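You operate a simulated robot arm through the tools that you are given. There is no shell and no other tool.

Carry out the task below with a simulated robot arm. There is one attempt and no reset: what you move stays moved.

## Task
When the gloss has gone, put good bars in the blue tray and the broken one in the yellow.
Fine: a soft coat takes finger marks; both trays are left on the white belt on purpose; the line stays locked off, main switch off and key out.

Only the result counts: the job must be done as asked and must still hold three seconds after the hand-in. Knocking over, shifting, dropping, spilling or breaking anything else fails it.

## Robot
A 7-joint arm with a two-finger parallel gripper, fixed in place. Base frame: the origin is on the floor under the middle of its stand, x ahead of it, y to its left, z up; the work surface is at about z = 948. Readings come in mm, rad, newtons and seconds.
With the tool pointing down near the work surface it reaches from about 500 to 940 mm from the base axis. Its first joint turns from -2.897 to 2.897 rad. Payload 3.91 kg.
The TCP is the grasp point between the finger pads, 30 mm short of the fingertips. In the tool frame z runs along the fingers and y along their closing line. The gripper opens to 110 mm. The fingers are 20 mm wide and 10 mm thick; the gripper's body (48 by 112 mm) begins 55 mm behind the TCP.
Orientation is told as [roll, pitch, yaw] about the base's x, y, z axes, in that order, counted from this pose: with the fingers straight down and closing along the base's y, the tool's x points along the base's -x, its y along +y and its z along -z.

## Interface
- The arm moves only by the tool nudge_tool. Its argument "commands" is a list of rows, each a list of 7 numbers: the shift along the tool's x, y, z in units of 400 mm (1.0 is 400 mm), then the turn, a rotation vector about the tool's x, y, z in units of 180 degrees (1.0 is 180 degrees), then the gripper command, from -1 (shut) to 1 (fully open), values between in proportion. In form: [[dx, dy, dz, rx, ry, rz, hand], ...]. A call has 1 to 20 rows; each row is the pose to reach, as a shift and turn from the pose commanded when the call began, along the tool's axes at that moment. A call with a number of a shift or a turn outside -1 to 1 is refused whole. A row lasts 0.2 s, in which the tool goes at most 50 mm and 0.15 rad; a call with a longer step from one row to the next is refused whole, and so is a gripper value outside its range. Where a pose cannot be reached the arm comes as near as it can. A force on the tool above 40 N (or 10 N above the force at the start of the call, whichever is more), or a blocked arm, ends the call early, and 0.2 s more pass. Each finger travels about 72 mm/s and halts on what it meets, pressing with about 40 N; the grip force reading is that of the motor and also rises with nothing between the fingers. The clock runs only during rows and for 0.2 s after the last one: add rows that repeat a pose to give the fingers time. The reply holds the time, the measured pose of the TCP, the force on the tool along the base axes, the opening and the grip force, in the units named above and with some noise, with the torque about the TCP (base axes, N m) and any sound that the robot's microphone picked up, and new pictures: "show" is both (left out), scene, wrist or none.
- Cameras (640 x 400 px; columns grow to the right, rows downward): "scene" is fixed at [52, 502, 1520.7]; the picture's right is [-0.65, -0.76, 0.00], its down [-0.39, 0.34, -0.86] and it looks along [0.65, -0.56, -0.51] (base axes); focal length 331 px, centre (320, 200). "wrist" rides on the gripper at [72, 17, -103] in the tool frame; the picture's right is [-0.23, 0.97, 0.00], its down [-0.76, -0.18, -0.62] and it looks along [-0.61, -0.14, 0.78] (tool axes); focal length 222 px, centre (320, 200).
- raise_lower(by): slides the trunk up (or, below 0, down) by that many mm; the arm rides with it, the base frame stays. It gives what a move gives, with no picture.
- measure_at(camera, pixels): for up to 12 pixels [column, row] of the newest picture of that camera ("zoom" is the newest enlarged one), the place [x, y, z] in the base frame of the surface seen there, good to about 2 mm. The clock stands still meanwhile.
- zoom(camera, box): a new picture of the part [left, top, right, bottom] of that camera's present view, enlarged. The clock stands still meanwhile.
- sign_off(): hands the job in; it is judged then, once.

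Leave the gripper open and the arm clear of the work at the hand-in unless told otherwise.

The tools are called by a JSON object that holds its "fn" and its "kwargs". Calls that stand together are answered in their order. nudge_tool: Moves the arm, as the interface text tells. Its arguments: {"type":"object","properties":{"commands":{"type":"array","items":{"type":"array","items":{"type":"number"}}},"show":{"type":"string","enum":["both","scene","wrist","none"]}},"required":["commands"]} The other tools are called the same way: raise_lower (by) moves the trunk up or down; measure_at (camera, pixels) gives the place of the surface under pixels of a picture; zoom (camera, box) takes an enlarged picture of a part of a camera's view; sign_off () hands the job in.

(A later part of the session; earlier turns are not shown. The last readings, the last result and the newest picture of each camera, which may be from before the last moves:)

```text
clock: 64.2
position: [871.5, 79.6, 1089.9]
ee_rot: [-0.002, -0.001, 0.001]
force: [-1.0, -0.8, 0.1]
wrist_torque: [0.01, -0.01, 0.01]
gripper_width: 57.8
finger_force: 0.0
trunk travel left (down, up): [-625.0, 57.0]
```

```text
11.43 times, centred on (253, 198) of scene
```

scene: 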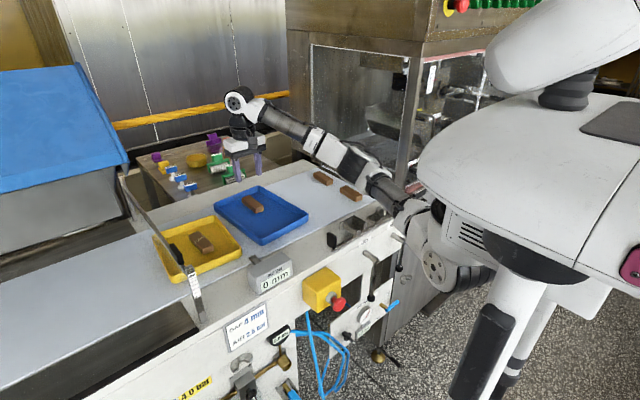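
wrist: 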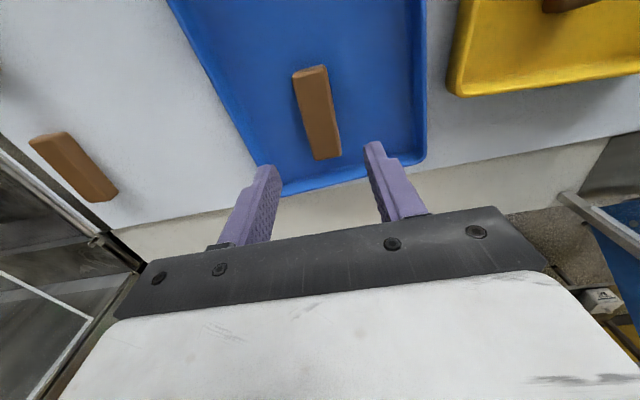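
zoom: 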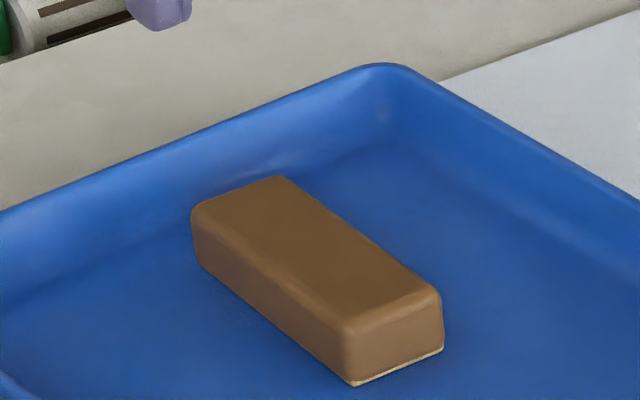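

The first good bar lies flat and unmarked in the blue tray. Next is the right far bar at ≈(867,-212), turned -5°. I'll move over it, aiming x≈864 because the pads sit a few mm ahead of the readings.

{"fn": "nudge_tool", "kwargs": {"commands": [[0.0005, -0.0219, 0, 0, 0, 0.0008, 0.05], [0.0013, -0.0583, 0, 0, 0, 0.0022, 0.05], [0.0024, -0.1093, 0, 0, 0, 0.0042, 0.05], [0.0039, -0.1749, 0, 0, 0, 0.0067, 0.05], [0.0055, -0.2478, 0, 0, 0, 0.0095, 0.05], [0.0072, -0.3207, 0, 0, 0, 0.0122, 0.05], [0.0088, -0.3936, 0, 0, 0, 0.015, 0.05], [0.0104, -0.4664, 0, 0, 0, 0.0178, 0.05], [0.0121, -0.5393, 0, 0, 0, 0.0206, 0.05], [0.0135, -0.6049, 0, 0, 0, 0.0231, 0.05], [0.0148, -0.6632, 0, 0, 0, 0.0253, 0.05], [0.0158, -0.7069, 0, 0, 0, 0.027, 0.05], [0.0163, -0.7288, 0, 0, 0, 0.0278, 0.05], [0.0163, -0.7288, 0, 0, 0, 0.0278, 0.05]], "show": "both"}}

{"fn": "zoom", "kwargs": {"camera": "scene", "box": [270, 90, 450, 210]}}

```text
clock: 67.2
position: [864.3, -211.6, 1090.5]
ee_rot: [-0.001, 0.0, -0.089]
force: [-0.2, 0.7, 0.3]
wrist_torque: [0.0, 0.0, 0.0]
gripper_width: 57.5
finger_force: 0.1
trunk travel left (down, up): [-625.0, 57.0]
```

scene: 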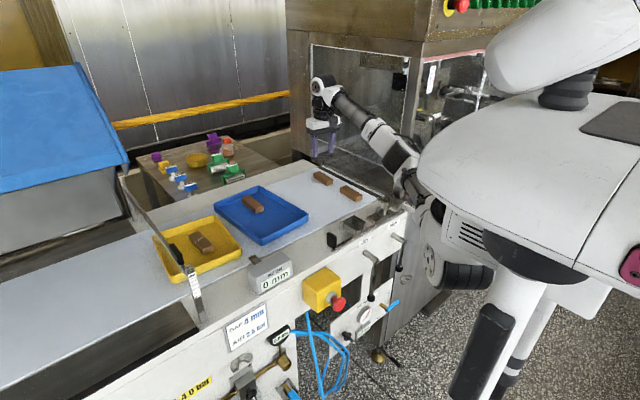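
wrist: 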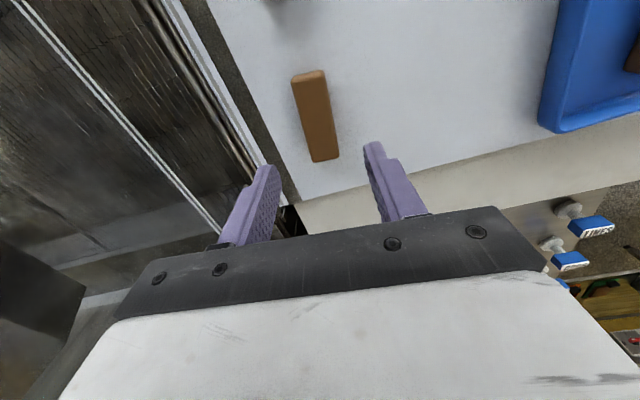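

```text
3.33 times, centred on (360, 150) of scene
```

zoom: 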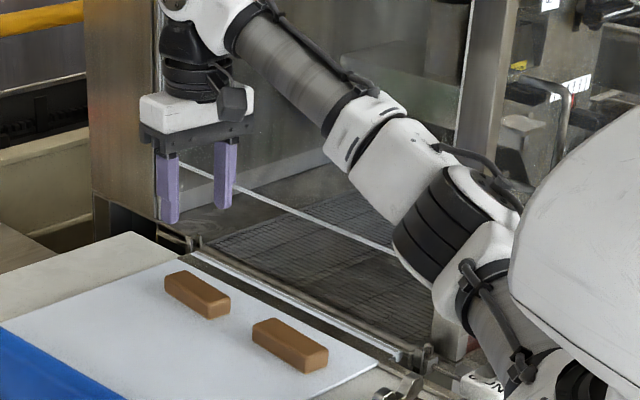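

The arm's forearm passes near the machine's pillar in the picture, so I'll measure the forearm, elbow and pillar distances before descending.

{"fn": "measure_at", "kwargs": {"camera": "scene", "pixels": [[405, 156], [415, 163], [395, 170], [380, 130], [420, 180], [402, 130], [408, 100], [400, 145], [425, 165], [410, 190], [350, 100], [316, 110]]}}

```text
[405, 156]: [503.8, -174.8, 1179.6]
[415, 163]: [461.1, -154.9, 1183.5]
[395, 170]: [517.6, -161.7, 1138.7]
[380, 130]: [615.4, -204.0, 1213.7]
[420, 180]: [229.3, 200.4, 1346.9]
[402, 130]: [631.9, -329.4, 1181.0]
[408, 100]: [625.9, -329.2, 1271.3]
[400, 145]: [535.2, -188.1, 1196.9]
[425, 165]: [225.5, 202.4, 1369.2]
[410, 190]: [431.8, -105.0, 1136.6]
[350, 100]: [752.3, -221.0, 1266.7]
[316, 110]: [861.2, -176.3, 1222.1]
```

The arm's near face is at y≈-190 to -204 and the pillar's face at y≈-329, so there is some 30–40 mm behind the arm. I'll descend half way slowly and re-check the clearance.

{"fn": "nudge_tool", "kwargs": {"commands": [[0, 0, 0.03, 0, 0, 0, 0.05], [0, 0, 0.06, 0, 0, 0, 0.05], [0, 0, 0.09, 0, 0, 0, 0.05], [0, 0, 0.12, 0, 0, 0, 0.05], [0, 0, 0.14, 0, 0, 0, 0.05]], "show": "both"}}

{"fn": "zoom", "kwargs": {"camera": "scene", "box": [290, 90, 450, 210]}}

{"fn": "measure_at", "kwargs": {"camera": "scene", "pixels": [[405, 156], [415, 170], [395, 170], [380, 140], [400, 160], [390, 150], [410, 190], [350, 110]]}}

```text
clock: 68.4
position: [863.2, -211.4, 1033.2]
ee_rot: [-0.001, -0.001, -0.086]
force: [-0.4, -0.5, -0.3]
wrist_torque: [-0.02, -0.01, -0.01]
gripper_width: 58.0
finger_force: 0.1
trunk travel left (down, up): [-625.0, 57.0]
```

scene: 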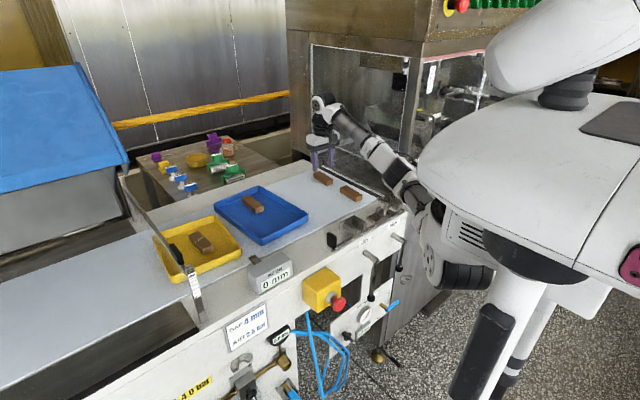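
wrist: 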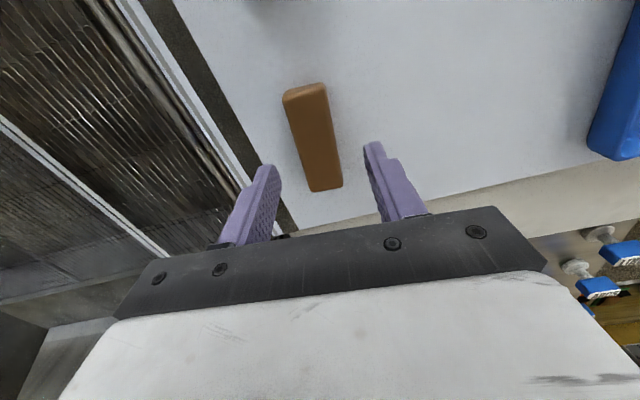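

```text
3.33 times, centred on (370, 150) of scene
```

zoom: 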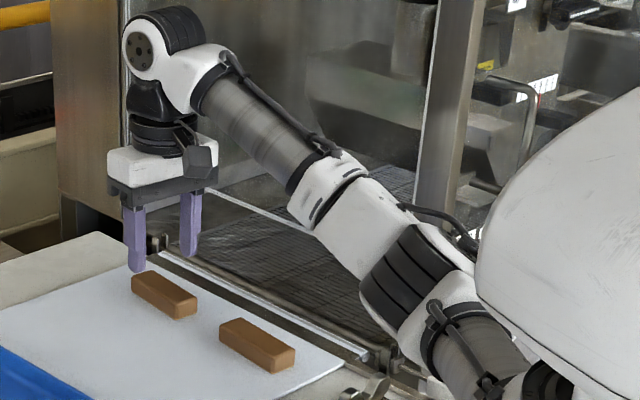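

```text
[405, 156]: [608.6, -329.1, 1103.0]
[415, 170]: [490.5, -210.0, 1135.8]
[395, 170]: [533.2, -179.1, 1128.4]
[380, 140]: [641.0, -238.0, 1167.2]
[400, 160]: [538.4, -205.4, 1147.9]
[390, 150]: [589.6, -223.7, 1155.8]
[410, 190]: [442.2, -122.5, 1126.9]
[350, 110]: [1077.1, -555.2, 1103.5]
```

At z≈1033 the arm has crept about 15 mm toward -y. I'll measure its back edge and the cable against the pillar before going further.

{"fn": "measure_at", "kwargs": {"camera": "zoom", "pixels": [[365, 172], [385, 190], [400, 208], [430, 218], [450, 238], [470, 240], [440, 270], [420, 240], [465, 265], [335, 150], [300, 120], [475, 225]]}}

{"fn": "zoom", "kwargs": {"camera": "scene", "box": [370, 130, 434, 180]}}

```text
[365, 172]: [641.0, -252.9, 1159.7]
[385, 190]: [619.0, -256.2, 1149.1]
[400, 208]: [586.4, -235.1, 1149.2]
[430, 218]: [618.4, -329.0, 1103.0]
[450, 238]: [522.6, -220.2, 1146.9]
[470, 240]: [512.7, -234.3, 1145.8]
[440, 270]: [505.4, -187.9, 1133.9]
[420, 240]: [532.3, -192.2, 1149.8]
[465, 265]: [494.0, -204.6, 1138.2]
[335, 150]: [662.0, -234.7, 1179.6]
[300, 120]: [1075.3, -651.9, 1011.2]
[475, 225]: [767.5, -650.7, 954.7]
```

```text
8.00 times, centred on (402, 155) of scene
```

zoom: 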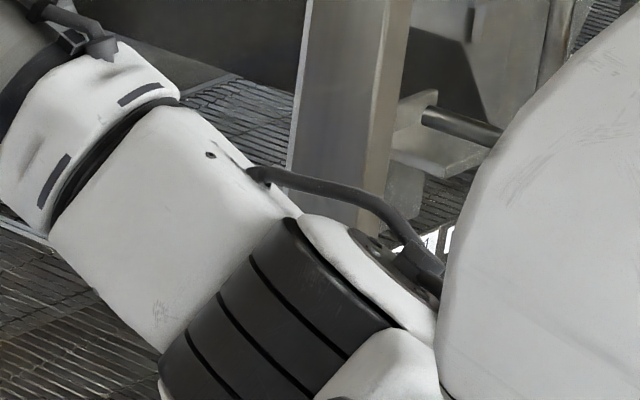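

The arm's back edge works out at about y≈-270, leaving nearly 60 mm to the pillar. That is safe, so I'll descend the rest of the way to z≈983.

{"fn": "nudge_tool", "kwargs": {"commands": [[0, 0, 0.03, 0, 0, 0, 0.05], [0, 0, 0.06, 0, 0, 0, 0.05], [0, 0, 0.09, 0, 0, 0, 0.05], [0, 0, 0.113, 0, 0, 0, 0.05], [0, 0, 0.1273, 0, 0, 0, 0.05], [0, 0, 0.1273, 0, 0, 0, 0.05]], "show": "both"}}

{"fn": "zoom", "kwargs": {"camera": "scene", "box": [306, 166, 342, 190]}}

{"fn": "zoom", "kwargs": {"camera": "wrist", "box": [200, 100, 440, 250]}}

{"fn": "measure_at", "kwargs": {"camera": "scene", "pixels": [[382, 150], [390, 155], [398, 162], [405, 168], [412, 172], [375, 145]]}}

```text
clock: 69.8
position: [864.3, -211.6, 984.0]
ee_rot: [0.0, 0.001, -0.087]
force: [0.1, 0.0, 1.2]
wrist_torque: [0.02, -0.03, -0.02]
gripper_width: 57.4
finger_force: 0.1
trunk travel left (down, up): [-625.0, 57.0]
```

scene: 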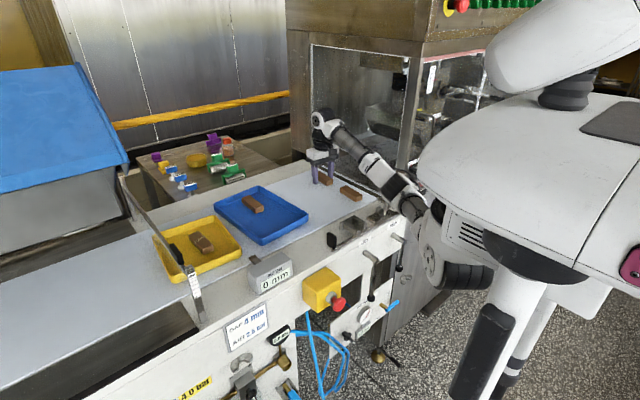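
wrist: 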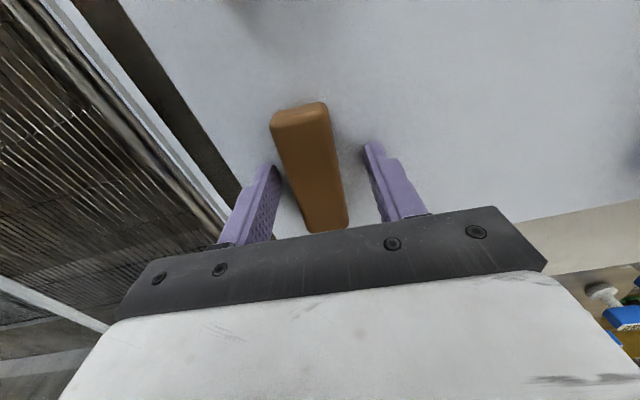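

```text
16.00 times, centred on (324, 178) of scene
```

zoom: 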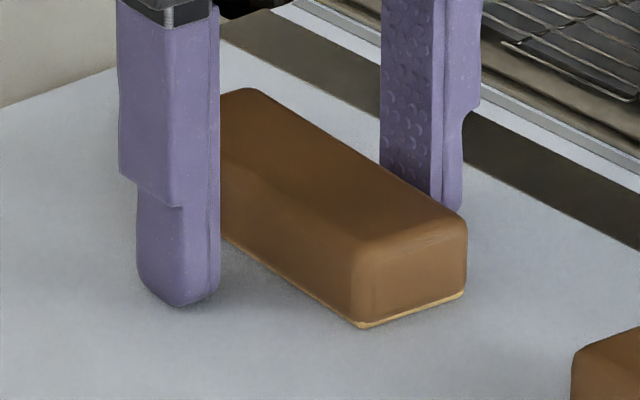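

```text
2.67 times, centred on (320, 175) of wrist
```

zoom: 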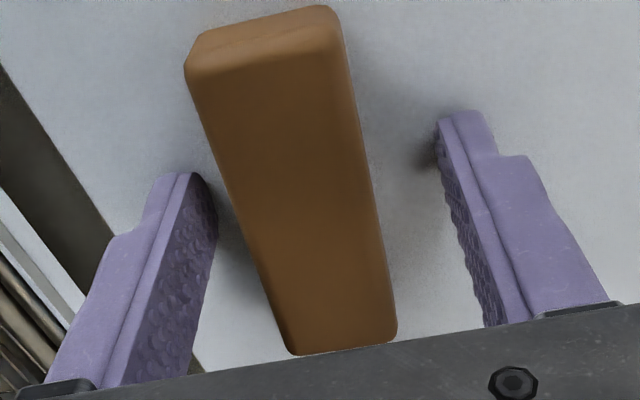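

```text
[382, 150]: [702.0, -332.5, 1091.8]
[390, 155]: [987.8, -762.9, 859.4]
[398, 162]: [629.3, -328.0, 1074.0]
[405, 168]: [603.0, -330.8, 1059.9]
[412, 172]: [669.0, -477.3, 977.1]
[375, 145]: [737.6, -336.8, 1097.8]
```

The fingers straddle the second good bar, no contact, and the arm is clear of the pillar. I'll close fully, hold, and raise 8 mm slowly.

{"fn": "nudge_tool", "kwargs": {"commands": [[0, 0, 0, 0, 0, 0, -0.2], [0, 0, 0, 0, 0, 0, -0.45], [0, 0, 0, 0, 0, 0, -1], [0, 0, 0, 0, 0, 0, -1], [0, 0, 0, 0, 0, 0, -1], [0, 0, 0, 0, 0, 0, -1], [0, 0, 0, 0, 0, 0, -1], [0, 0, 0, 0, 0, 0, -1], [0, 0, -0.0025, 0, 0, 0, -1], [0, 0, -0.005, 0, 0, 0, -1], [0, 0, -0.0075, 0, 0, 0, -1], [0, 0, -0.011, 0, 0, 0, -1], [0, 0, -0.015, 0, 0, 0, -1], [0, 0, -0.02, 0, 0, 0, -1]], "show": "both"}}

{"fn": "zoom", "kwargs": {"camera": "scene", "box": [306, 166, 342, 190]}}

```text
clock: 72.8
position: [862.7, -212.8, 989.9]
ee_rot: [0.0, 0.001, -0.086]
force: [0.0, -0.8, -0.5]
wrist_torque: [-0.03, 0.01, 0.0]
gripper_width: 29.0
finger_force: 14.1
trunk travel left (down, up): [-625.0, 57.0]
```

scene: 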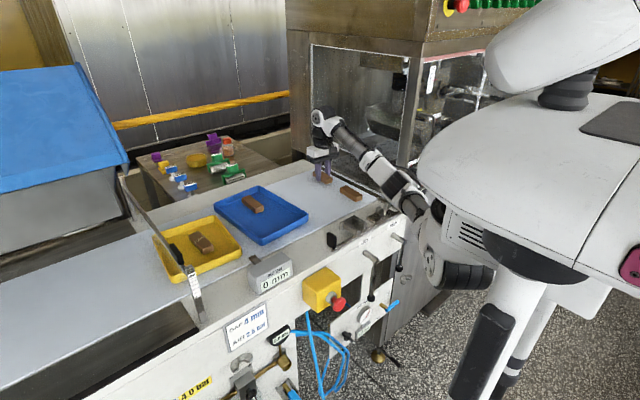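
wrist: 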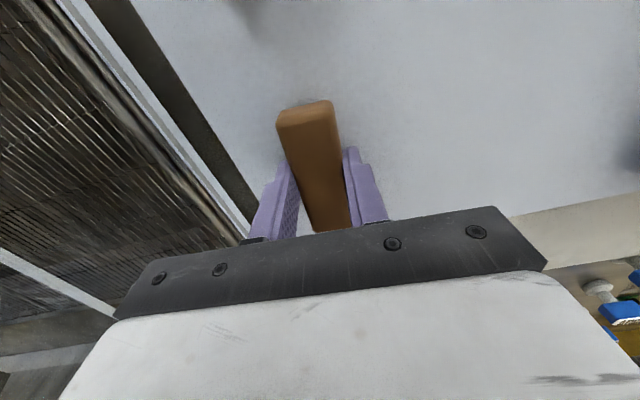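

```text
16.00 times, centred on (324, 178) of scene
```

zoom: 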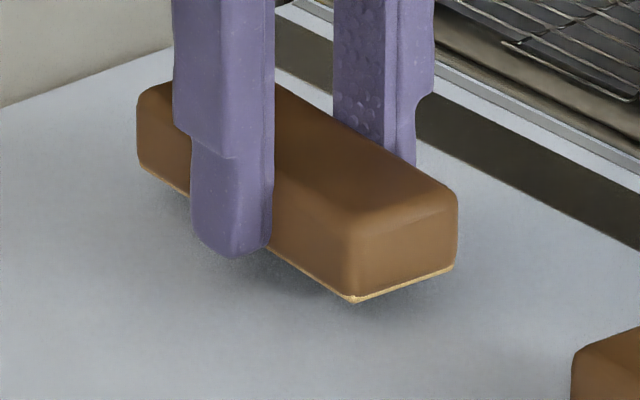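

Held and lifted cleanly. I'll raise it to z≈1090.

{"fn": "nudge_tool", "kwargs": {"commands": [[0, 0, -0.015, 0, 0, 0, -1], [0, 0, -0.04, 0, 0, 0, -1], [0, 0, -0.075, 0, 0, 0, -1], [0, 0, -0.11, 0, 0, 0, -1], [0, 0, -0.145, 0, 0, 0, -1], [0, 0, -0.18, 0, 0, 0, -1], [0, 0, -0.21, 0, 0, 0, -1], [0, 0, -0.235, 0, 0, 0, -1], [0, 0, -0.2475, 0, 0, 0, -1]], "show": "wrist"}}

```text
clock: 74.8
position: [864.1, -213.8, 1089.3]
ee_rot: [0.0, 0.0, -0.088]
force: [-0.4, 0.0, -1.1]
wrist_torque: [0.0, 0.03, 0.02]
gripper_width: 29.1
finger_force: 13.5
trunk travel left (down, up): [-625.0, 57.0]
```

wrist: 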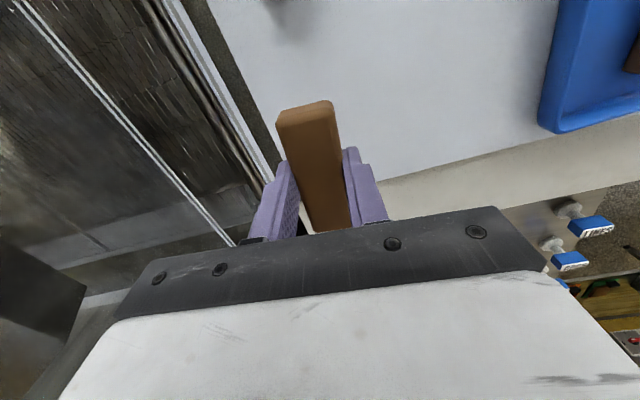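

The bar is held at z≈1089. I'll carry it to above (760,110) in the blue tray, turning it straight on the way.

{"fn": "nudge_tool", "kwargs": {"commands": [[0.0033, 0.0078, 0, 0, 0, -0.0003, -1], [0.0099, 0.0234, 0, 0, 0, -0.0008, -1], [0.0214, 0.0507, 0, 0, 0, -0.0018, -1], [0.0362, 0.0857, 0, 0, 0, -0.0031, -1], [0.0543, 0.1286, 0, 0, 0, -0.0046, -1], [0.0741, 0.1753, 0, 0, 0, -0.0063, -1], [0.0938, 0.2221, 0, 0, 0, -0.0079, -1], [0.1136, 0.2689, 0, 0, 0, -0.0096, -1], [0.1333, 0.3156, 0, 0, 0, -0.0113, -1], [0.1531, 0.3624, 0, 0, 0, -0.0129, -1], [0.1728, 0.4091, 0, 0, 0, -0.0146, -1], [0.1926, 0.4559, 0, 0, 0, -0.0163, -1], [0.2123, 0.5026, 0, 0, 0, -0.0179, -1], [0.2321, 0.5494, 0, 0, 0, -0.0196, -1], [0.2518, 0.5962, 0, 0, 0, -0.0213, -1], [0.2716, 0.6429, 0, 0, 0, -0.0229, -1], [0.2897, 0.6858, 0, 0, 0, -0.0245, -1], [0.3062, 0.7247, 0, 0, 0, -0.0259, -1], [0.3193, 0.7559, 0, 0, 0, -0.027, -1], [0.3292, 0.7793, 0, 0, 0, -0.0278, -1]], "show": "both"}}

{"fn": "zoom", "kwargs": {"camera": "scene", "box": [200, 160, 328, 250]}}

```text
clock: 79.0
position: [757.3, 110.4, 1089.6]
ee_rot: [-0.001, 0.0, -0.001]
force: [-0.3, -0.3, -1.1]
wrist_torque: [0.03, 0.01, 0.02]
gripper_width: 28.8
finger_force: 14.1
trunk travel left (down, up): [-625.0, 57.0]
```

scene: 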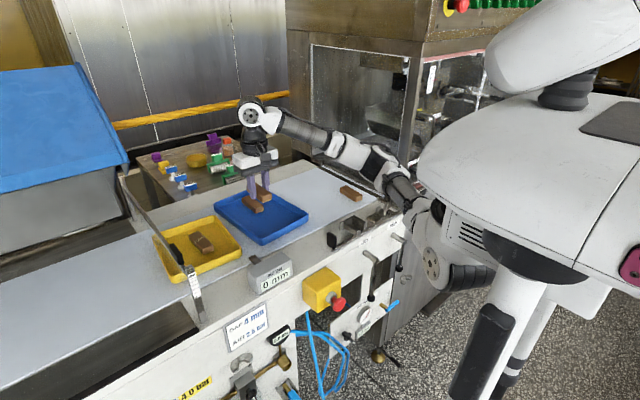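
wrist: 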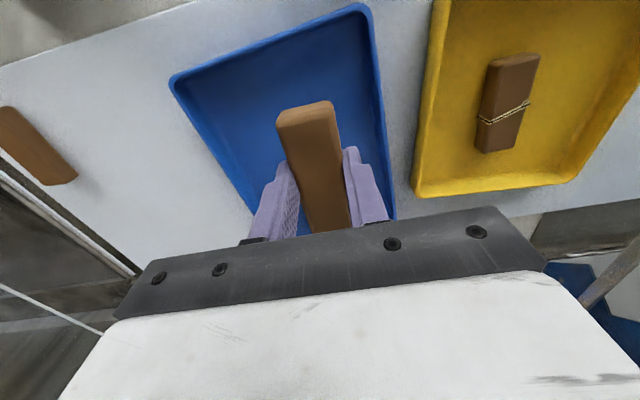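

```text
4.44 times, centred on (264, 205) of scene
```

zoom: 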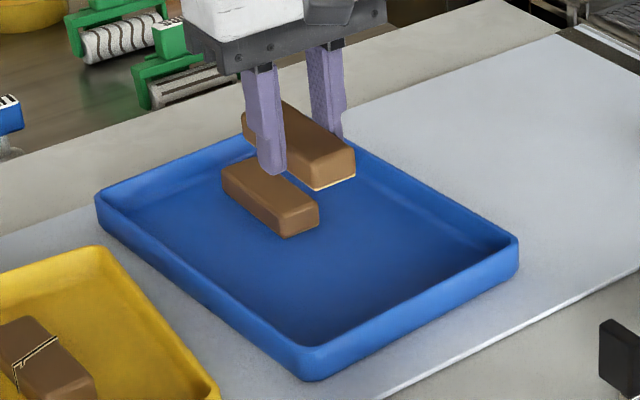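

Before lowering, I'll measure the bar already in the tray to be sure of the gap.

{"fn": "measure_at", "kwargs": {"camera": "zoom", "pixels": [[302, 218], [290, 205], [284, 228], [225, 182], [235, 168], [300, 340], [330, 330], [200, 240], [318, 210], [350, 170]]}}

```text
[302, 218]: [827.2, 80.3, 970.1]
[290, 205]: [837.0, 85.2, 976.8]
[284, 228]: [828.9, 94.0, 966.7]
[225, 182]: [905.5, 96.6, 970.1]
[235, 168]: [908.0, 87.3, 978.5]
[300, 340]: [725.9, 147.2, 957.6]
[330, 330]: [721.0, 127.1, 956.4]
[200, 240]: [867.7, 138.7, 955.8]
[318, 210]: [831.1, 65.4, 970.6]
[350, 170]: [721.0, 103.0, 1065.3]
```

The first bar spans x 827–911 and the held one will span 721–805, so the gap is about 22 mm. I'll lower to z≈990.5 and read the force.

{"fn": "nudge_tool", "kwargs": {"commands": [[0, 0, 0.015, 0, 0, 0, -1], [0, 0, 0.045, 0, 0, 0, -1], [0, 0, 0.08, 0, 0, 0, -1], [0, 0, 0.115, 0, 0, 0, -1], [0, 0, 0.15, 0, 0, 0, -1], [0, 0, 0.185, 0, 0, 0, -1], [0, 0, 0.215, 0, 0, 0, -1], [0, 0, 0.235, 0, 0, 0, -1], [0, 0, 0.245, 0, 0, 0, -1], [0, 0, 0.2488, 0, 0, 0, -1], [0, 0, 0.2488, 0, 0, 0, -1]], "show": "both"}}

{"fn": "zoom", "kwargs": {"camera": "scene", "box": [235, 195, 291, 230]}}

```text
clock: 81.4
position: [757.7, 111.4, 995.2]
ee_rot: [-0.002, -0.005, -0.001]
force: [0.6, 0.3, -1.2]
wrist_torque: [-0.03, -0.02, -0.01]
gripper_width: 29.0
finger_force: 14.3
trunk travel left (down, up): [-625.0, 57.0]
```

scene: 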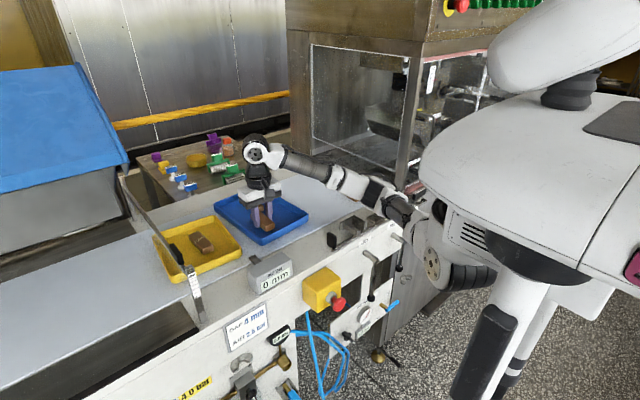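
wrist: 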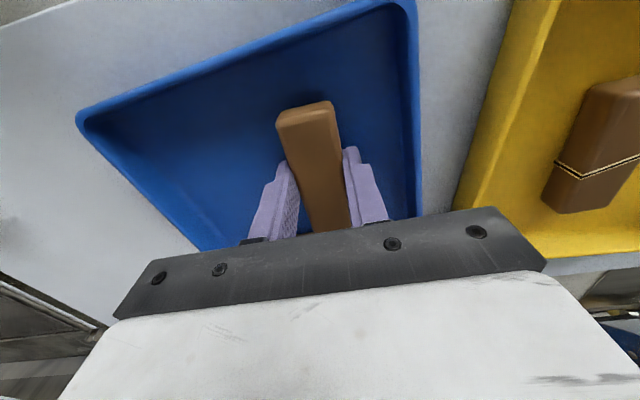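

```text
11.43 times, centred on (263, 212) of scene
```

zoom: 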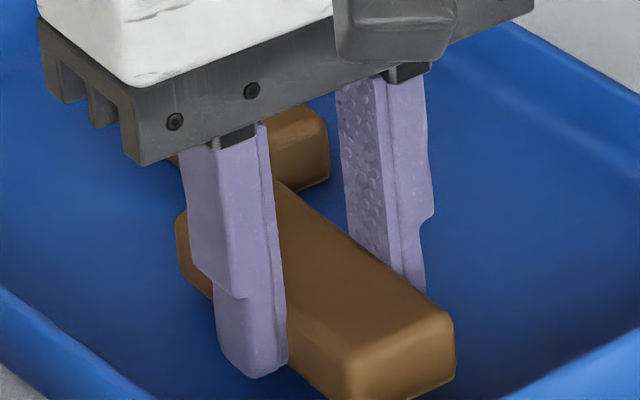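

The height reads 995 rather than 990.5, with a slight pitch of -0.005, but no force on the tool. The arm may not have settled, or something limits it. I'll look at the arm's links near the machine front before moving on.

{"fn": "zoom", "kwargs": {"camera": "scene", "box": [310, 150, 470, 270]}}

{"fn": "measure_at", "kwargs": {"camera": "zoom", "pixels": [[150, 140], [200, 180], [250, 200], [300, 230], [350, 250], [390, 270], [420, 300], [330, 290], [440, 330], [470, 380], [300, 260], [250, 240]]}}

```text
3.33 times, centred on (390, 210) of scene
```

zoom: 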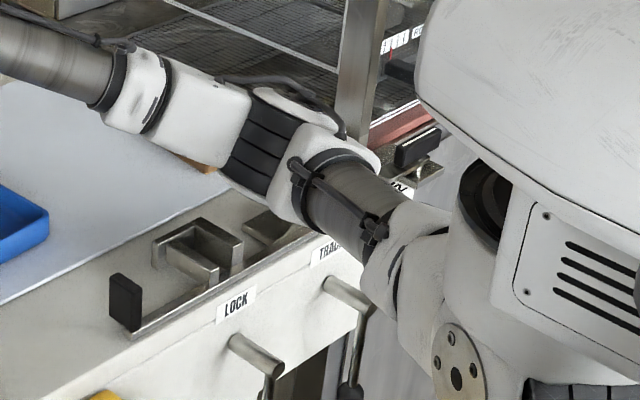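

```text
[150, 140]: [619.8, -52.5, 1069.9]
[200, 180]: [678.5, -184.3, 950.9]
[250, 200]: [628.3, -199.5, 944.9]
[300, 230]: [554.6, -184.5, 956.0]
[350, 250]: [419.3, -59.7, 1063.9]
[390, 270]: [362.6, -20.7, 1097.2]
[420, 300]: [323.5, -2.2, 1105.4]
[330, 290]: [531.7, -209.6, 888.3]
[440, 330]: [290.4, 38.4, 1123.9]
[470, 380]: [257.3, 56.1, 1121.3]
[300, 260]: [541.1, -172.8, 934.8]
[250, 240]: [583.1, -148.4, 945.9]
```

The forearm passes over the last bar, seen at zoom (200,165). I'll measure the elbow and forearm heights there and check the gap to the bar and the lock handle.

{"fn": "measure_at", "kwargs": {"camera": "zoom", "pixels": [[180, 120], [215, 120], [245, 150], [265, 155], [260, 180], [290, 200], [310, 170], [285, 130], [340, 205], [205, 160], [130, 290], [200, 230]]}}

{"fn": "measure_at", "kwargs": {"camera": "scene", "pixels": [[280, 160], [300, 165], [320, 173], [340, 183], [350, 190], [262, 150], [265, 185], [258, 168]]}}

```text
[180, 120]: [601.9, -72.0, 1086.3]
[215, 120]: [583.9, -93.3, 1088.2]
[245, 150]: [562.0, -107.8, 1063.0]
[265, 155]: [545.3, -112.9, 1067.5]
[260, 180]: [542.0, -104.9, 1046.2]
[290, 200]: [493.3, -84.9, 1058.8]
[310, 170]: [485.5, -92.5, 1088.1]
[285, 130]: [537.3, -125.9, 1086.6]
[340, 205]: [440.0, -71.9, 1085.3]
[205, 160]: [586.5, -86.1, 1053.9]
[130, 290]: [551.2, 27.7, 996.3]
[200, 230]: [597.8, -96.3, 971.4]
```

```text
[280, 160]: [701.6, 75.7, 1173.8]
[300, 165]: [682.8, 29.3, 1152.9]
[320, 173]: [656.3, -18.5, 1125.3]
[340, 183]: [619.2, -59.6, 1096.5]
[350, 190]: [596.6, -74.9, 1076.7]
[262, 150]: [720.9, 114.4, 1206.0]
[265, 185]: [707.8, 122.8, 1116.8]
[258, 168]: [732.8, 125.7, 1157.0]
```

The elbow is at about (580,-140) and its underside is near z≈980, right over the latch bracket at (598,-96,971). That is probably what holds the arm up, and it must not be pressed. I'll lift straight back to z≈1090 now, then raise the trunk for a higher elbow.

{"fn": "nudge_tool", "kwargs": {"commands": [[0, 0, -0.02, 0, 0, 0, -1], [0, 0, -0.05, 0, 0, 0, -1], [0, 0, -0.085, 0, 0, 0, -1], [0, 0, -0.12, 0, 0, 0, -1], [0, 0, -0.155, 0, 0, 0, -1], [0, 0, -0.19, 0, 0, 0, -1], [0, 0, -0.22, 0, 0, 0, -1], [0, 0, -0.24, 0, 0, 0, -1], [0, 0, -0.2488, 0, 0, 0, -1]], "show": "both"}}

{"fn": "zoom", "kwargs": {"camera": "scene", "box": [310, 180, 438, 260]}}

```text
clock: 83.4
position: [759.8, 109.2, 1089.6]
ee_rot: [0.002, 0.001, -0.001]
force: [-0.1, -0.4, -0.7]
wrist_torque: [0.03, -0.02, -0.01]
gripper_width: 29.1
finger_force: 14.2
trunk travel left (down, up): [-625.0, 57.0]
```

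scene: 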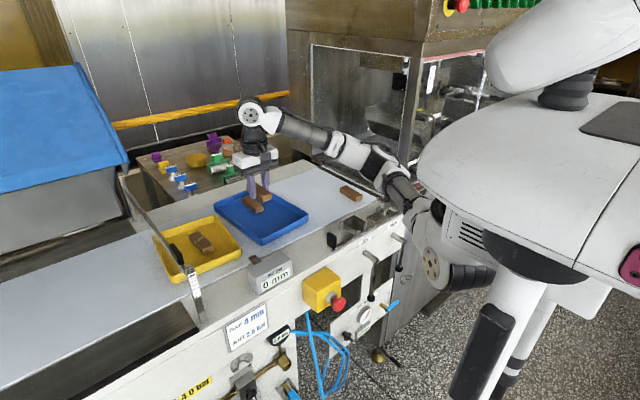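
wrist: 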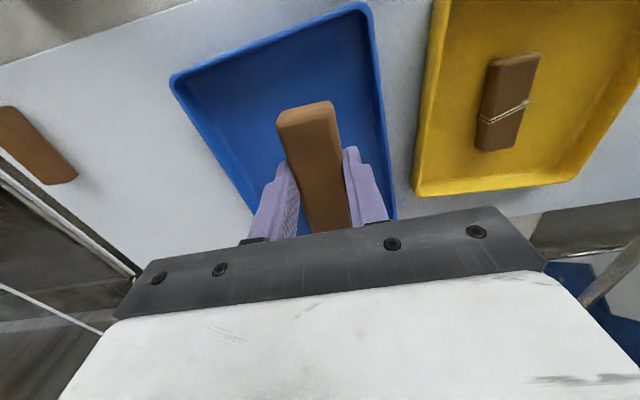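

```text
5.00 times, centred on (374, 220) of scene
```

zoom: 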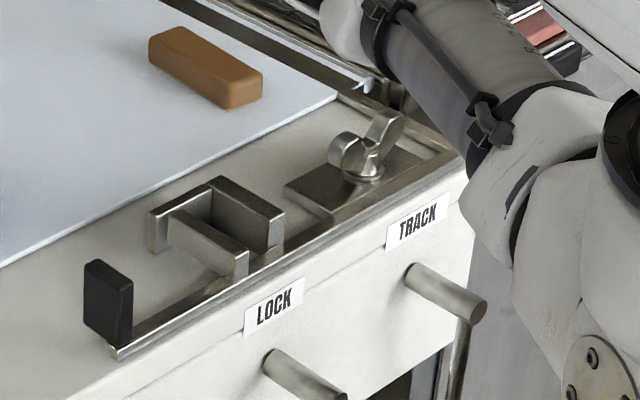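

The latch, bracket and wing nut look just as they did at the start, and the bar is still held. I'll raise the trunk by 55 mm so the elbow stays well above them when the tool goes down.

{"fn": "raise_lower", "kwargs": {"by": 55}}

{"fn": "zoom", "kwargs": {"camera": "scene", "box": [200, 120, 440, 270]}}

```text
clock: 84.4
position: [759.8, 110.0, 1145.8]
ee_rot: [-0.001, 0.001, -0.001]
force: [0.2, -0.2, 0.8]
wrist_torque: [-0.01, 0.0, -0.01]
gripper_width: 29.2
finger_force: 13.8
trunk travel left (down, up): [-680.0, 2.0]
```

```text
2.67 times, centred on (320, 195) of scene
```

zoom: 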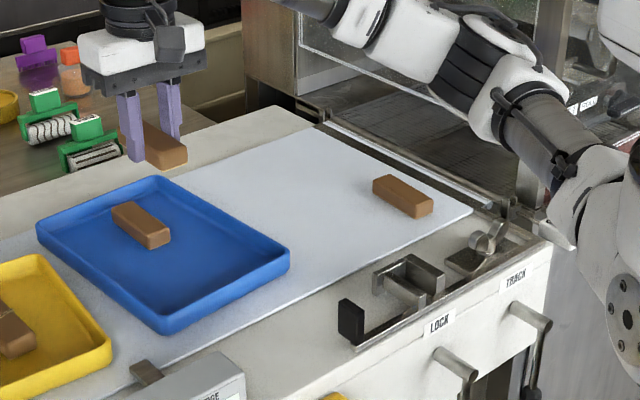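

The trunk is up, the bar is still held, and TCP z=1145. I'll lower to z≈1010 and check the elbow's height over the latch.

{"fn": "nudge_tool", "kwargs": {"commands": [[0, 0, 0.015, 0, 0, 0, -1], [0, 0, 0.045, 0, 0, 0, -1], [0, 0, 0.08, 0, 0, 0, -1], [0, 0, 0.115, 0, 0, 0, -1], [0, 0, 0.15, 0, 0, 0, -1], [0, 0, 0.185, 0, 0, 0, -1], [0, 0, 0.22, 0, 0, 0, -1], [0, 0, 0.255, 0, 0, 0, -1], [0, 0, 0.29, 0, 0, 0, -1], [0, 0, 0.32, 0, 0, 0, -1], [0, 0, 0.3375, 0, 0, 0, -1], [0, 0, 0.3375, 0, 0, 0, -1]], "show": "both"}}

{"fn": "zoom", "kwargs": {"camera": "scene", "box": [310, 150, 470, 250]}}

```text
clock: 87.0
position: [759.8, 110.2, 1010.1]
ee_rot: [-0.001, -0.001, 0.0]
force: [0.7, -0.4, 0.5]
wrist_torque: [-0.02, 0.0, -0.03]
gripper_width: 29.0
finger_force: 13.7
trunk travel left (down, up): [-680.0, 2.0]
```

scene: 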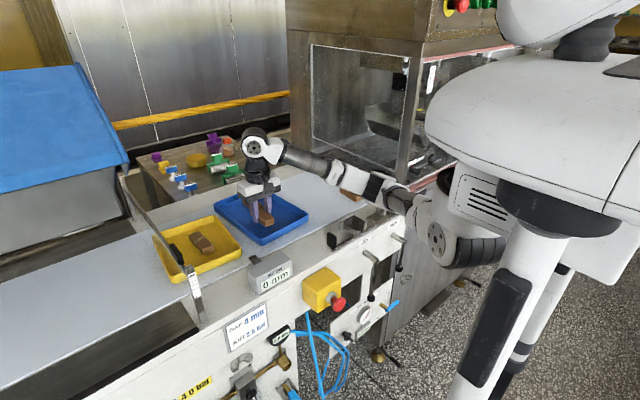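
wrist: 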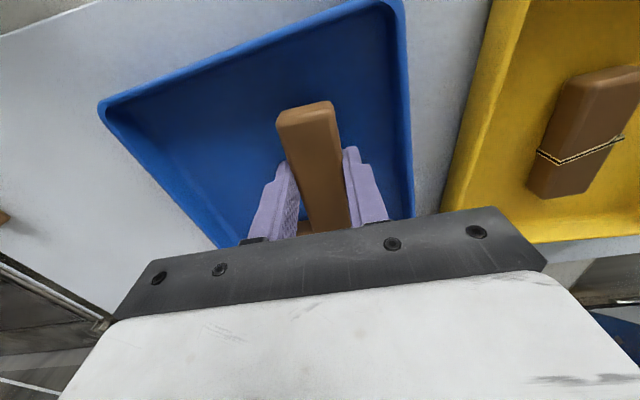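

```text
4.00 times, centred on (390, 200) of scene
```

zoom: 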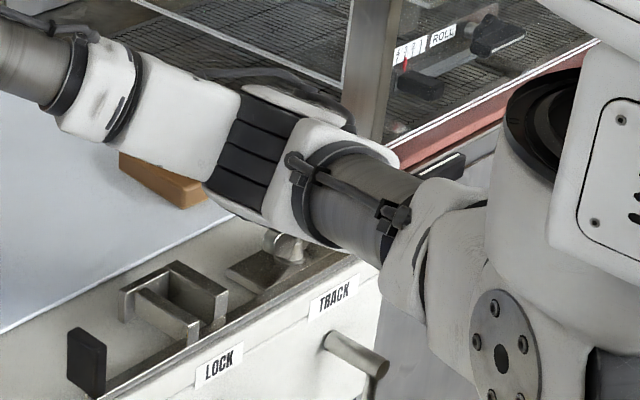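

{"fn": "measure_at", "kwargs": {"camera": "zoom", "pixels": [[215, 180], [235, 205], [250, 215], [265, 225], [260, 160], [290, 225], [330, 235], [285, 248], [275, 240], [190, 185], [180, 290], [240, 140]]}}

```text
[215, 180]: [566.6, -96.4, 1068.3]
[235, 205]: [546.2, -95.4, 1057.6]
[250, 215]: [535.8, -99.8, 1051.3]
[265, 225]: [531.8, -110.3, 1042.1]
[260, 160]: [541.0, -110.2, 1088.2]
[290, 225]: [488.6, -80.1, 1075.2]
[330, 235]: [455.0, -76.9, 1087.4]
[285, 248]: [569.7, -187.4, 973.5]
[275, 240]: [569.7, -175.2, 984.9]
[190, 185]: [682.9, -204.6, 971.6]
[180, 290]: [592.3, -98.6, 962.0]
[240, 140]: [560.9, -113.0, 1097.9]
```

The elbow's underside is now around z≈1035, about 50 mm above the wing nut (z≈985), and the tool tracks exactly (1010.1). I'll lower in small steps to z≈997 and check tracking.

{"fn": "nudge_tool", "kwargs": {"commands": [[0, 0, 0.01, 0, 0, 0, -1], [0, 0, 0.02, 0, 0, 0, -1], [0, 0, 0.028, 0, 0, 0, -1], [0, 0, 0.0325, 0, 0, 0, -1], [0, 0, 0.0325, 0, 0, 0, -1]], "show": "scene"}}

{"fn": "zoom", "kwargs": {"camera": "scene", "box": [350, 170, 430, 220]}}

```text
clock: 88.2
position: [759.7, 110.1, 996.5]
ee_rot: [0.0, 0.0, 0.0]
force: [-0.8, -0.7, -0.4]
wrist_torque: [-0.03, 0.01, 0.0]
gripper_width: 29.1
finger_force: 14.0
trunk travel left (down, up): [-680.0, 2.0]
```

scene: 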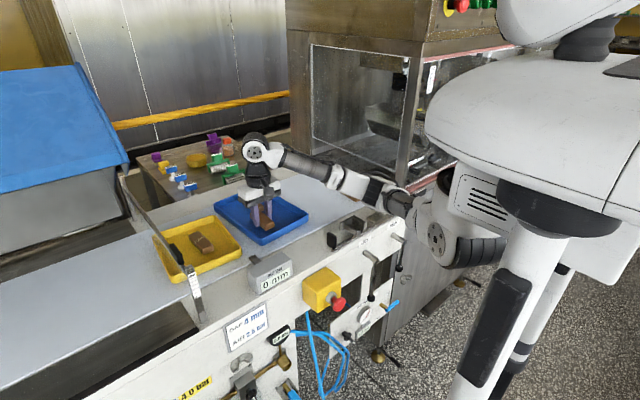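

```text
8.00 times, centred on (390, 195) of scene
```

zoom: 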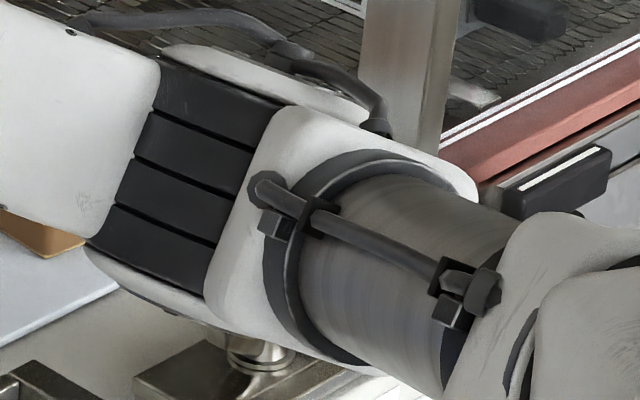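

Tracking is good at 996.5. The elbow now hides the top of the wing nut in this view, so I'll measure the elbow's lower cap directly.

{"fn": "measure_at", "kwargs": {"camera": "zoom", "pixels": [[110, 265], [140, 285], [170, 303], [200, 318], [240, 330], [280, 345], [320, 355], [245, 358], [265, 355], [150, 270], [60, 235]]}}

```text
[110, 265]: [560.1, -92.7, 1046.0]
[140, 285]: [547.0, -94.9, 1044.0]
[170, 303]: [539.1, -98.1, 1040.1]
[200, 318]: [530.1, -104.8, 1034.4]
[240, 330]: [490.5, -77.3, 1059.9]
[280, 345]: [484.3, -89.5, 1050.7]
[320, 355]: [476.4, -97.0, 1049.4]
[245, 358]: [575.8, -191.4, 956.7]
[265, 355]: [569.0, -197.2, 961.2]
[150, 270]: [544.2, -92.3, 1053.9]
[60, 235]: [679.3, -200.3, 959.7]
```

By geometry, the far side of the tilted elbow cap could be only several mm above the wing nut here. A longer reach lifts the elbow, so I'll go back up to z≈1030 and move the drop spot forward to (805,120). That still leaves 9 mm to the first bar and keeps the fingers clear of it.

{"fn": "nudge_tool", "kwargs": {"commands": [[0, 0, -0.015, 0, 0, 0, -1], [0, 0, -0.045, 0, 0, 0, -1], [0, 0, -0.075, 0, 0, 0, -1], [0, 0, -0.0825, 0, 0, 0, -1], [-0.015, 0.0033, -0.0825, 0, 0, 0, -1], [-0.045, 0.01, -0.0825, 0, 0, 0, -1], [-0.08, 0.0178, -0.0825, 0, 0, 0, -1], [-0.105, 0.0233, -0.0825, 0, 0, 0, -1], [-0.1125, 0.025, -0.0825, 0, 0, 0, -1], [-0.1125, 0.025, -0.0825, 0, 0, 0, -1]], "show": "both"}}

{"fn": "zoom", "kwargs": {"camera": "scene", "box": [345, 165, 425, 215]}}

{"fn": "zoom", "kwargs": {"camera": "scene", "box": [216, 176, 296, 226]}}

```text
clock: 90.4
position: [806.8, 120.7, 1029.3]
ee_rot: [0.001, 0.001, 0.002]
force: [0.0, -0.3, -0.9]
wrist_torque: [0.0, -0.03, 0.02]
gripper_width: 29.1
finger_force: 13.6
trunk travel left (down, up): [-680.0, 2.0]
```

scene: 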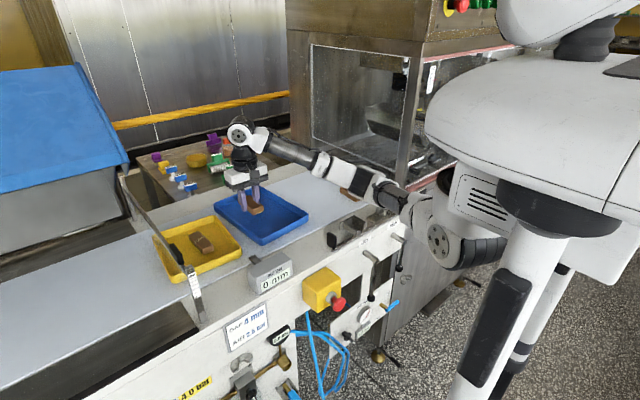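
wrist: 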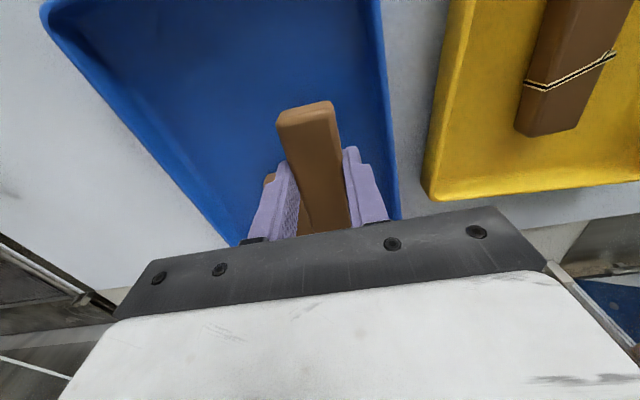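

```text
8.00 times, centred on (385, 190) of scene
```

zoom: 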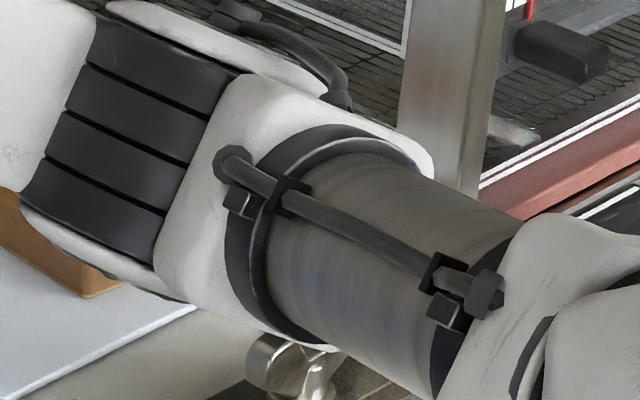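

```text
8.00 times, centred on (256, 201) of scene
```

zoom: 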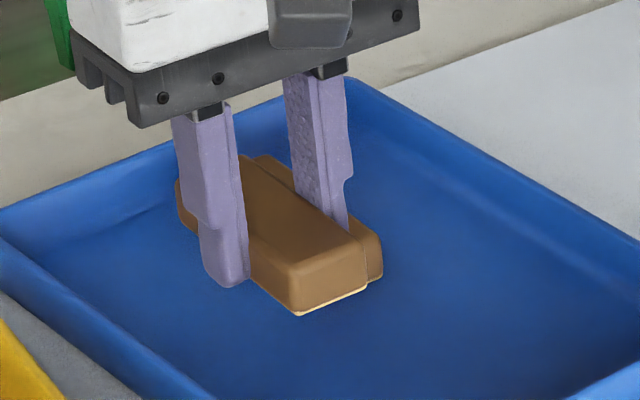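

I'll measure the elbow's lower cap again, and the held bar against the first bar.

{"fn": "measure_at", "kwargs": {"camera": "zoom", "pixels": [[295, 290], [350, 275], [265, 260], [374, 265], [376, 250], [345, 225], [270, 225]]}}

{"fn": "measure_at", "kwargs": {"camera": "scene", "pixels": [[352, 193], [357, 196], [362, 199], [365, 201], [382, 209], [385, 212], [381, 207]]}}

```text
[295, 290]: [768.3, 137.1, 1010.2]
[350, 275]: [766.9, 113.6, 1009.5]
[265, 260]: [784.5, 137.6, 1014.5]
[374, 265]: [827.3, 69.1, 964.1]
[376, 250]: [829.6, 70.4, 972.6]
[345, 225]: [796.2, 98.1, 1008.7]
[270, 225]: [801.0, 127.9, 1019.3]
```

```text
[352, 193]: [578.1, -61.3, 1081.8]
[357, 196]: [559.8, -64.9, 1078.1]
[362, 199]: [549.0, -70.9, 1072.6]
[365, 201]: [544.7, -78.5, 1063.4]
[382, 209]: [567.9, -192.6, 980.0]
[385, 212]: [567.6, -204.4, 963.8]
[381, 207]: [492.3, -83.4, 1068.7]
```

The elbow cap is higher (z≈1063–1082) and further from the wing nut. After the remaining 40 mm it will still be higher than in the state that already tracked cleanly. The held bar spans y≈106–137, clear of the first bar (65–96). I'll lower to z≈990.5.

{"fn": "nudge_tool", "kwargs": {"commands": [[0, 0, 0.02, 0, 0, 0, -1], [0, 0, 0.045, 0, 0, 0, -1], [0, 0, 0.07, 0, 0, 0, -1], [0, 0, 0.088, 0, 0, 0, -1], [0, 0, 0.096, 0, 0, 0, -1], [0, 0, 0.0988, 0, 0, 0, -1], [0, 0, 0.0988, 0, 0, 0, -1]], "show": "both"}}

{"fn": "zoom", "kwargs": {"camera": "scene", "box": [345, 170, 425, 220]}}

{"fn": "zoom", "kwargs": {"camera": "scene", "box": [224, 186, 288, 226]}}

```text
clock: 92.0
position: [805.6, 121.7, 990.7]
ee_rot: [0.0, 0.0, 0.0]
force: [-0.8, 0.0, -0.4]
wrist_torque: [-0.02, -0.02, 0.0]
gripper_width: 29.2
finger_force: 14.7
trunk travel left (down, up): [-680.0, 2.0]
```

scene: 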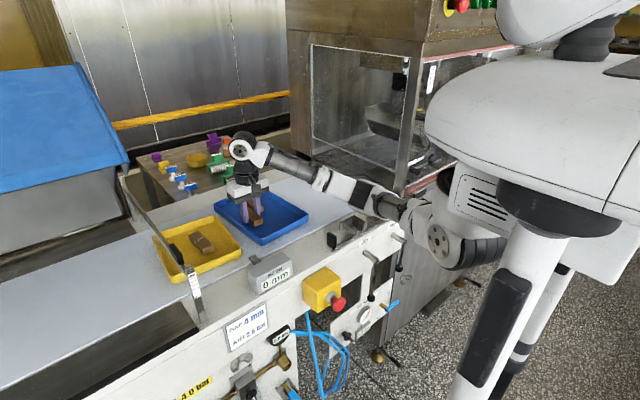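
wrist: 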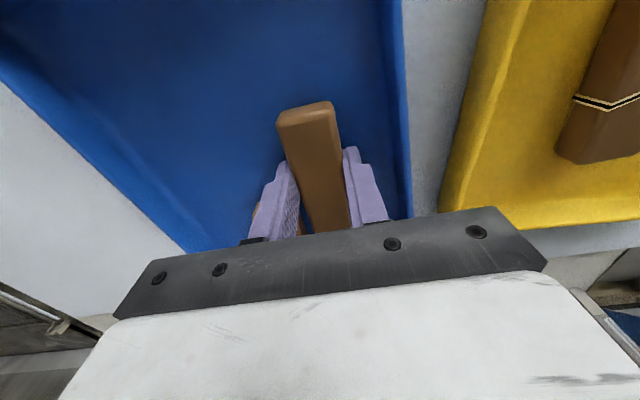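

```text
8.00 times, centred on (385, 195) of scene
```

zoom: 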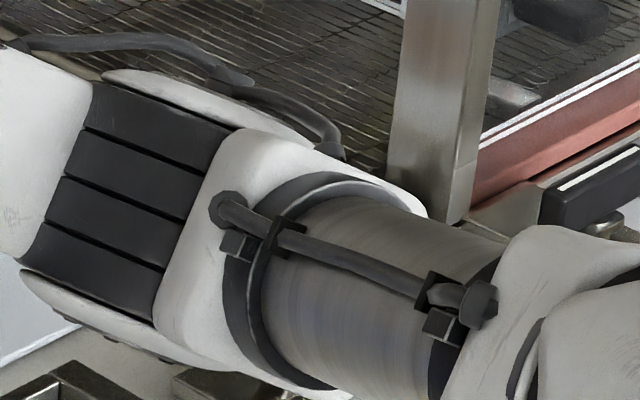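

```text
10.00 times, centred on (256, 206) of scene
```

zoom: 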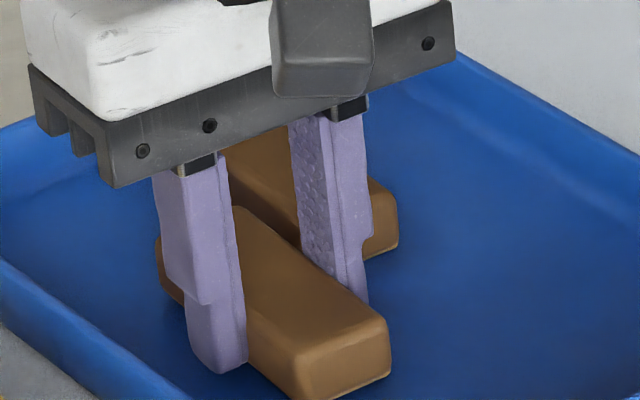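

Tracking is exact at 990.7, with no contact. I'll creep down another 2.3 mm to just meet the floor.

{"fn": "nudge_tool", "kwargs": {"commands": [[0, 0, 0.002, 0, 0, 0, -1], [0, 0, 0.004, 0, 0, 0, -1], [0, 0, 0.0058, 0, 0, 0, -1], [0, 0, 0.0058, 0, 0, 0, -1]], "show": "none"}}

{"fn": "zoom", "kwargs": {"camera": "scene", "box": [234, 200, 290, 235]}}

{"fn": "measure_at", "kwargs": {"camera": "zoom", "pixels": [[300, 160], [280, 120], [320, 230], [340, 225]]}}

```text
clock: 93.0
position: [806.2, 119.6, 988.9]
ee_rot: [0.001, 0.001, 0.0]
force: [-0.6, -0.1, -0.4]
wrist_torque: [-0.04, 0.01, 0.04]
gripper_width: 29.0
finger_force: 13.6
trunk travel left (down, up): [-680.0, 2.0]
```

```text
11.43 times, centred on (262, 218) of scene
```

zoom: 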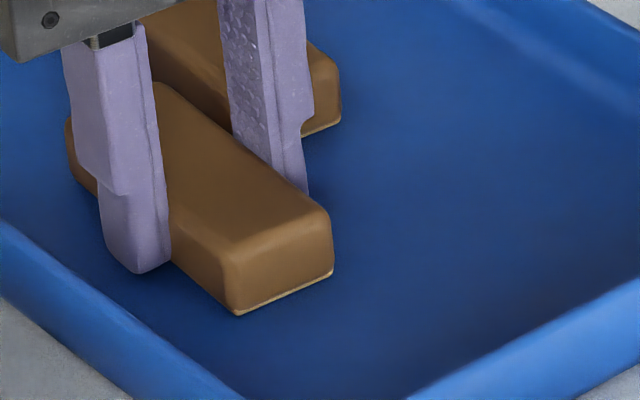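

```text
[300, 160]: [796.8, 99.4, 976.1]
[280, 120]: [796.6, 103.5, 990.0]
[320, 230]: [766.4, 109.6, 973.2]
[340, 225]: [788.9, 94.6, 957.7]
```

Still no contact force. I'll go 1.2 mm further.

{"fn": "nudge_tool", "kwargs": {"commands": [[0, 0, 0.0015, 0, 0, 0, -1], [0, 0, 0.003, 0, 0, 0, -1], [0, 0, 0.003, 0, 0, 0, -1]], "show": "none"}}

```text
clock: 93.8
position: [804.6, 120.6, 988.3]
ee_rot: [-0.001, 0.001, 0.0]
force: [0.6, -0.5, 4.3]
wrist_torque: [-0.03, 0.04, 0.02]
gripper_width: 29.2
finger_force: 14.1
trunk travel left (down, up): [-680.0, 2.0]
```

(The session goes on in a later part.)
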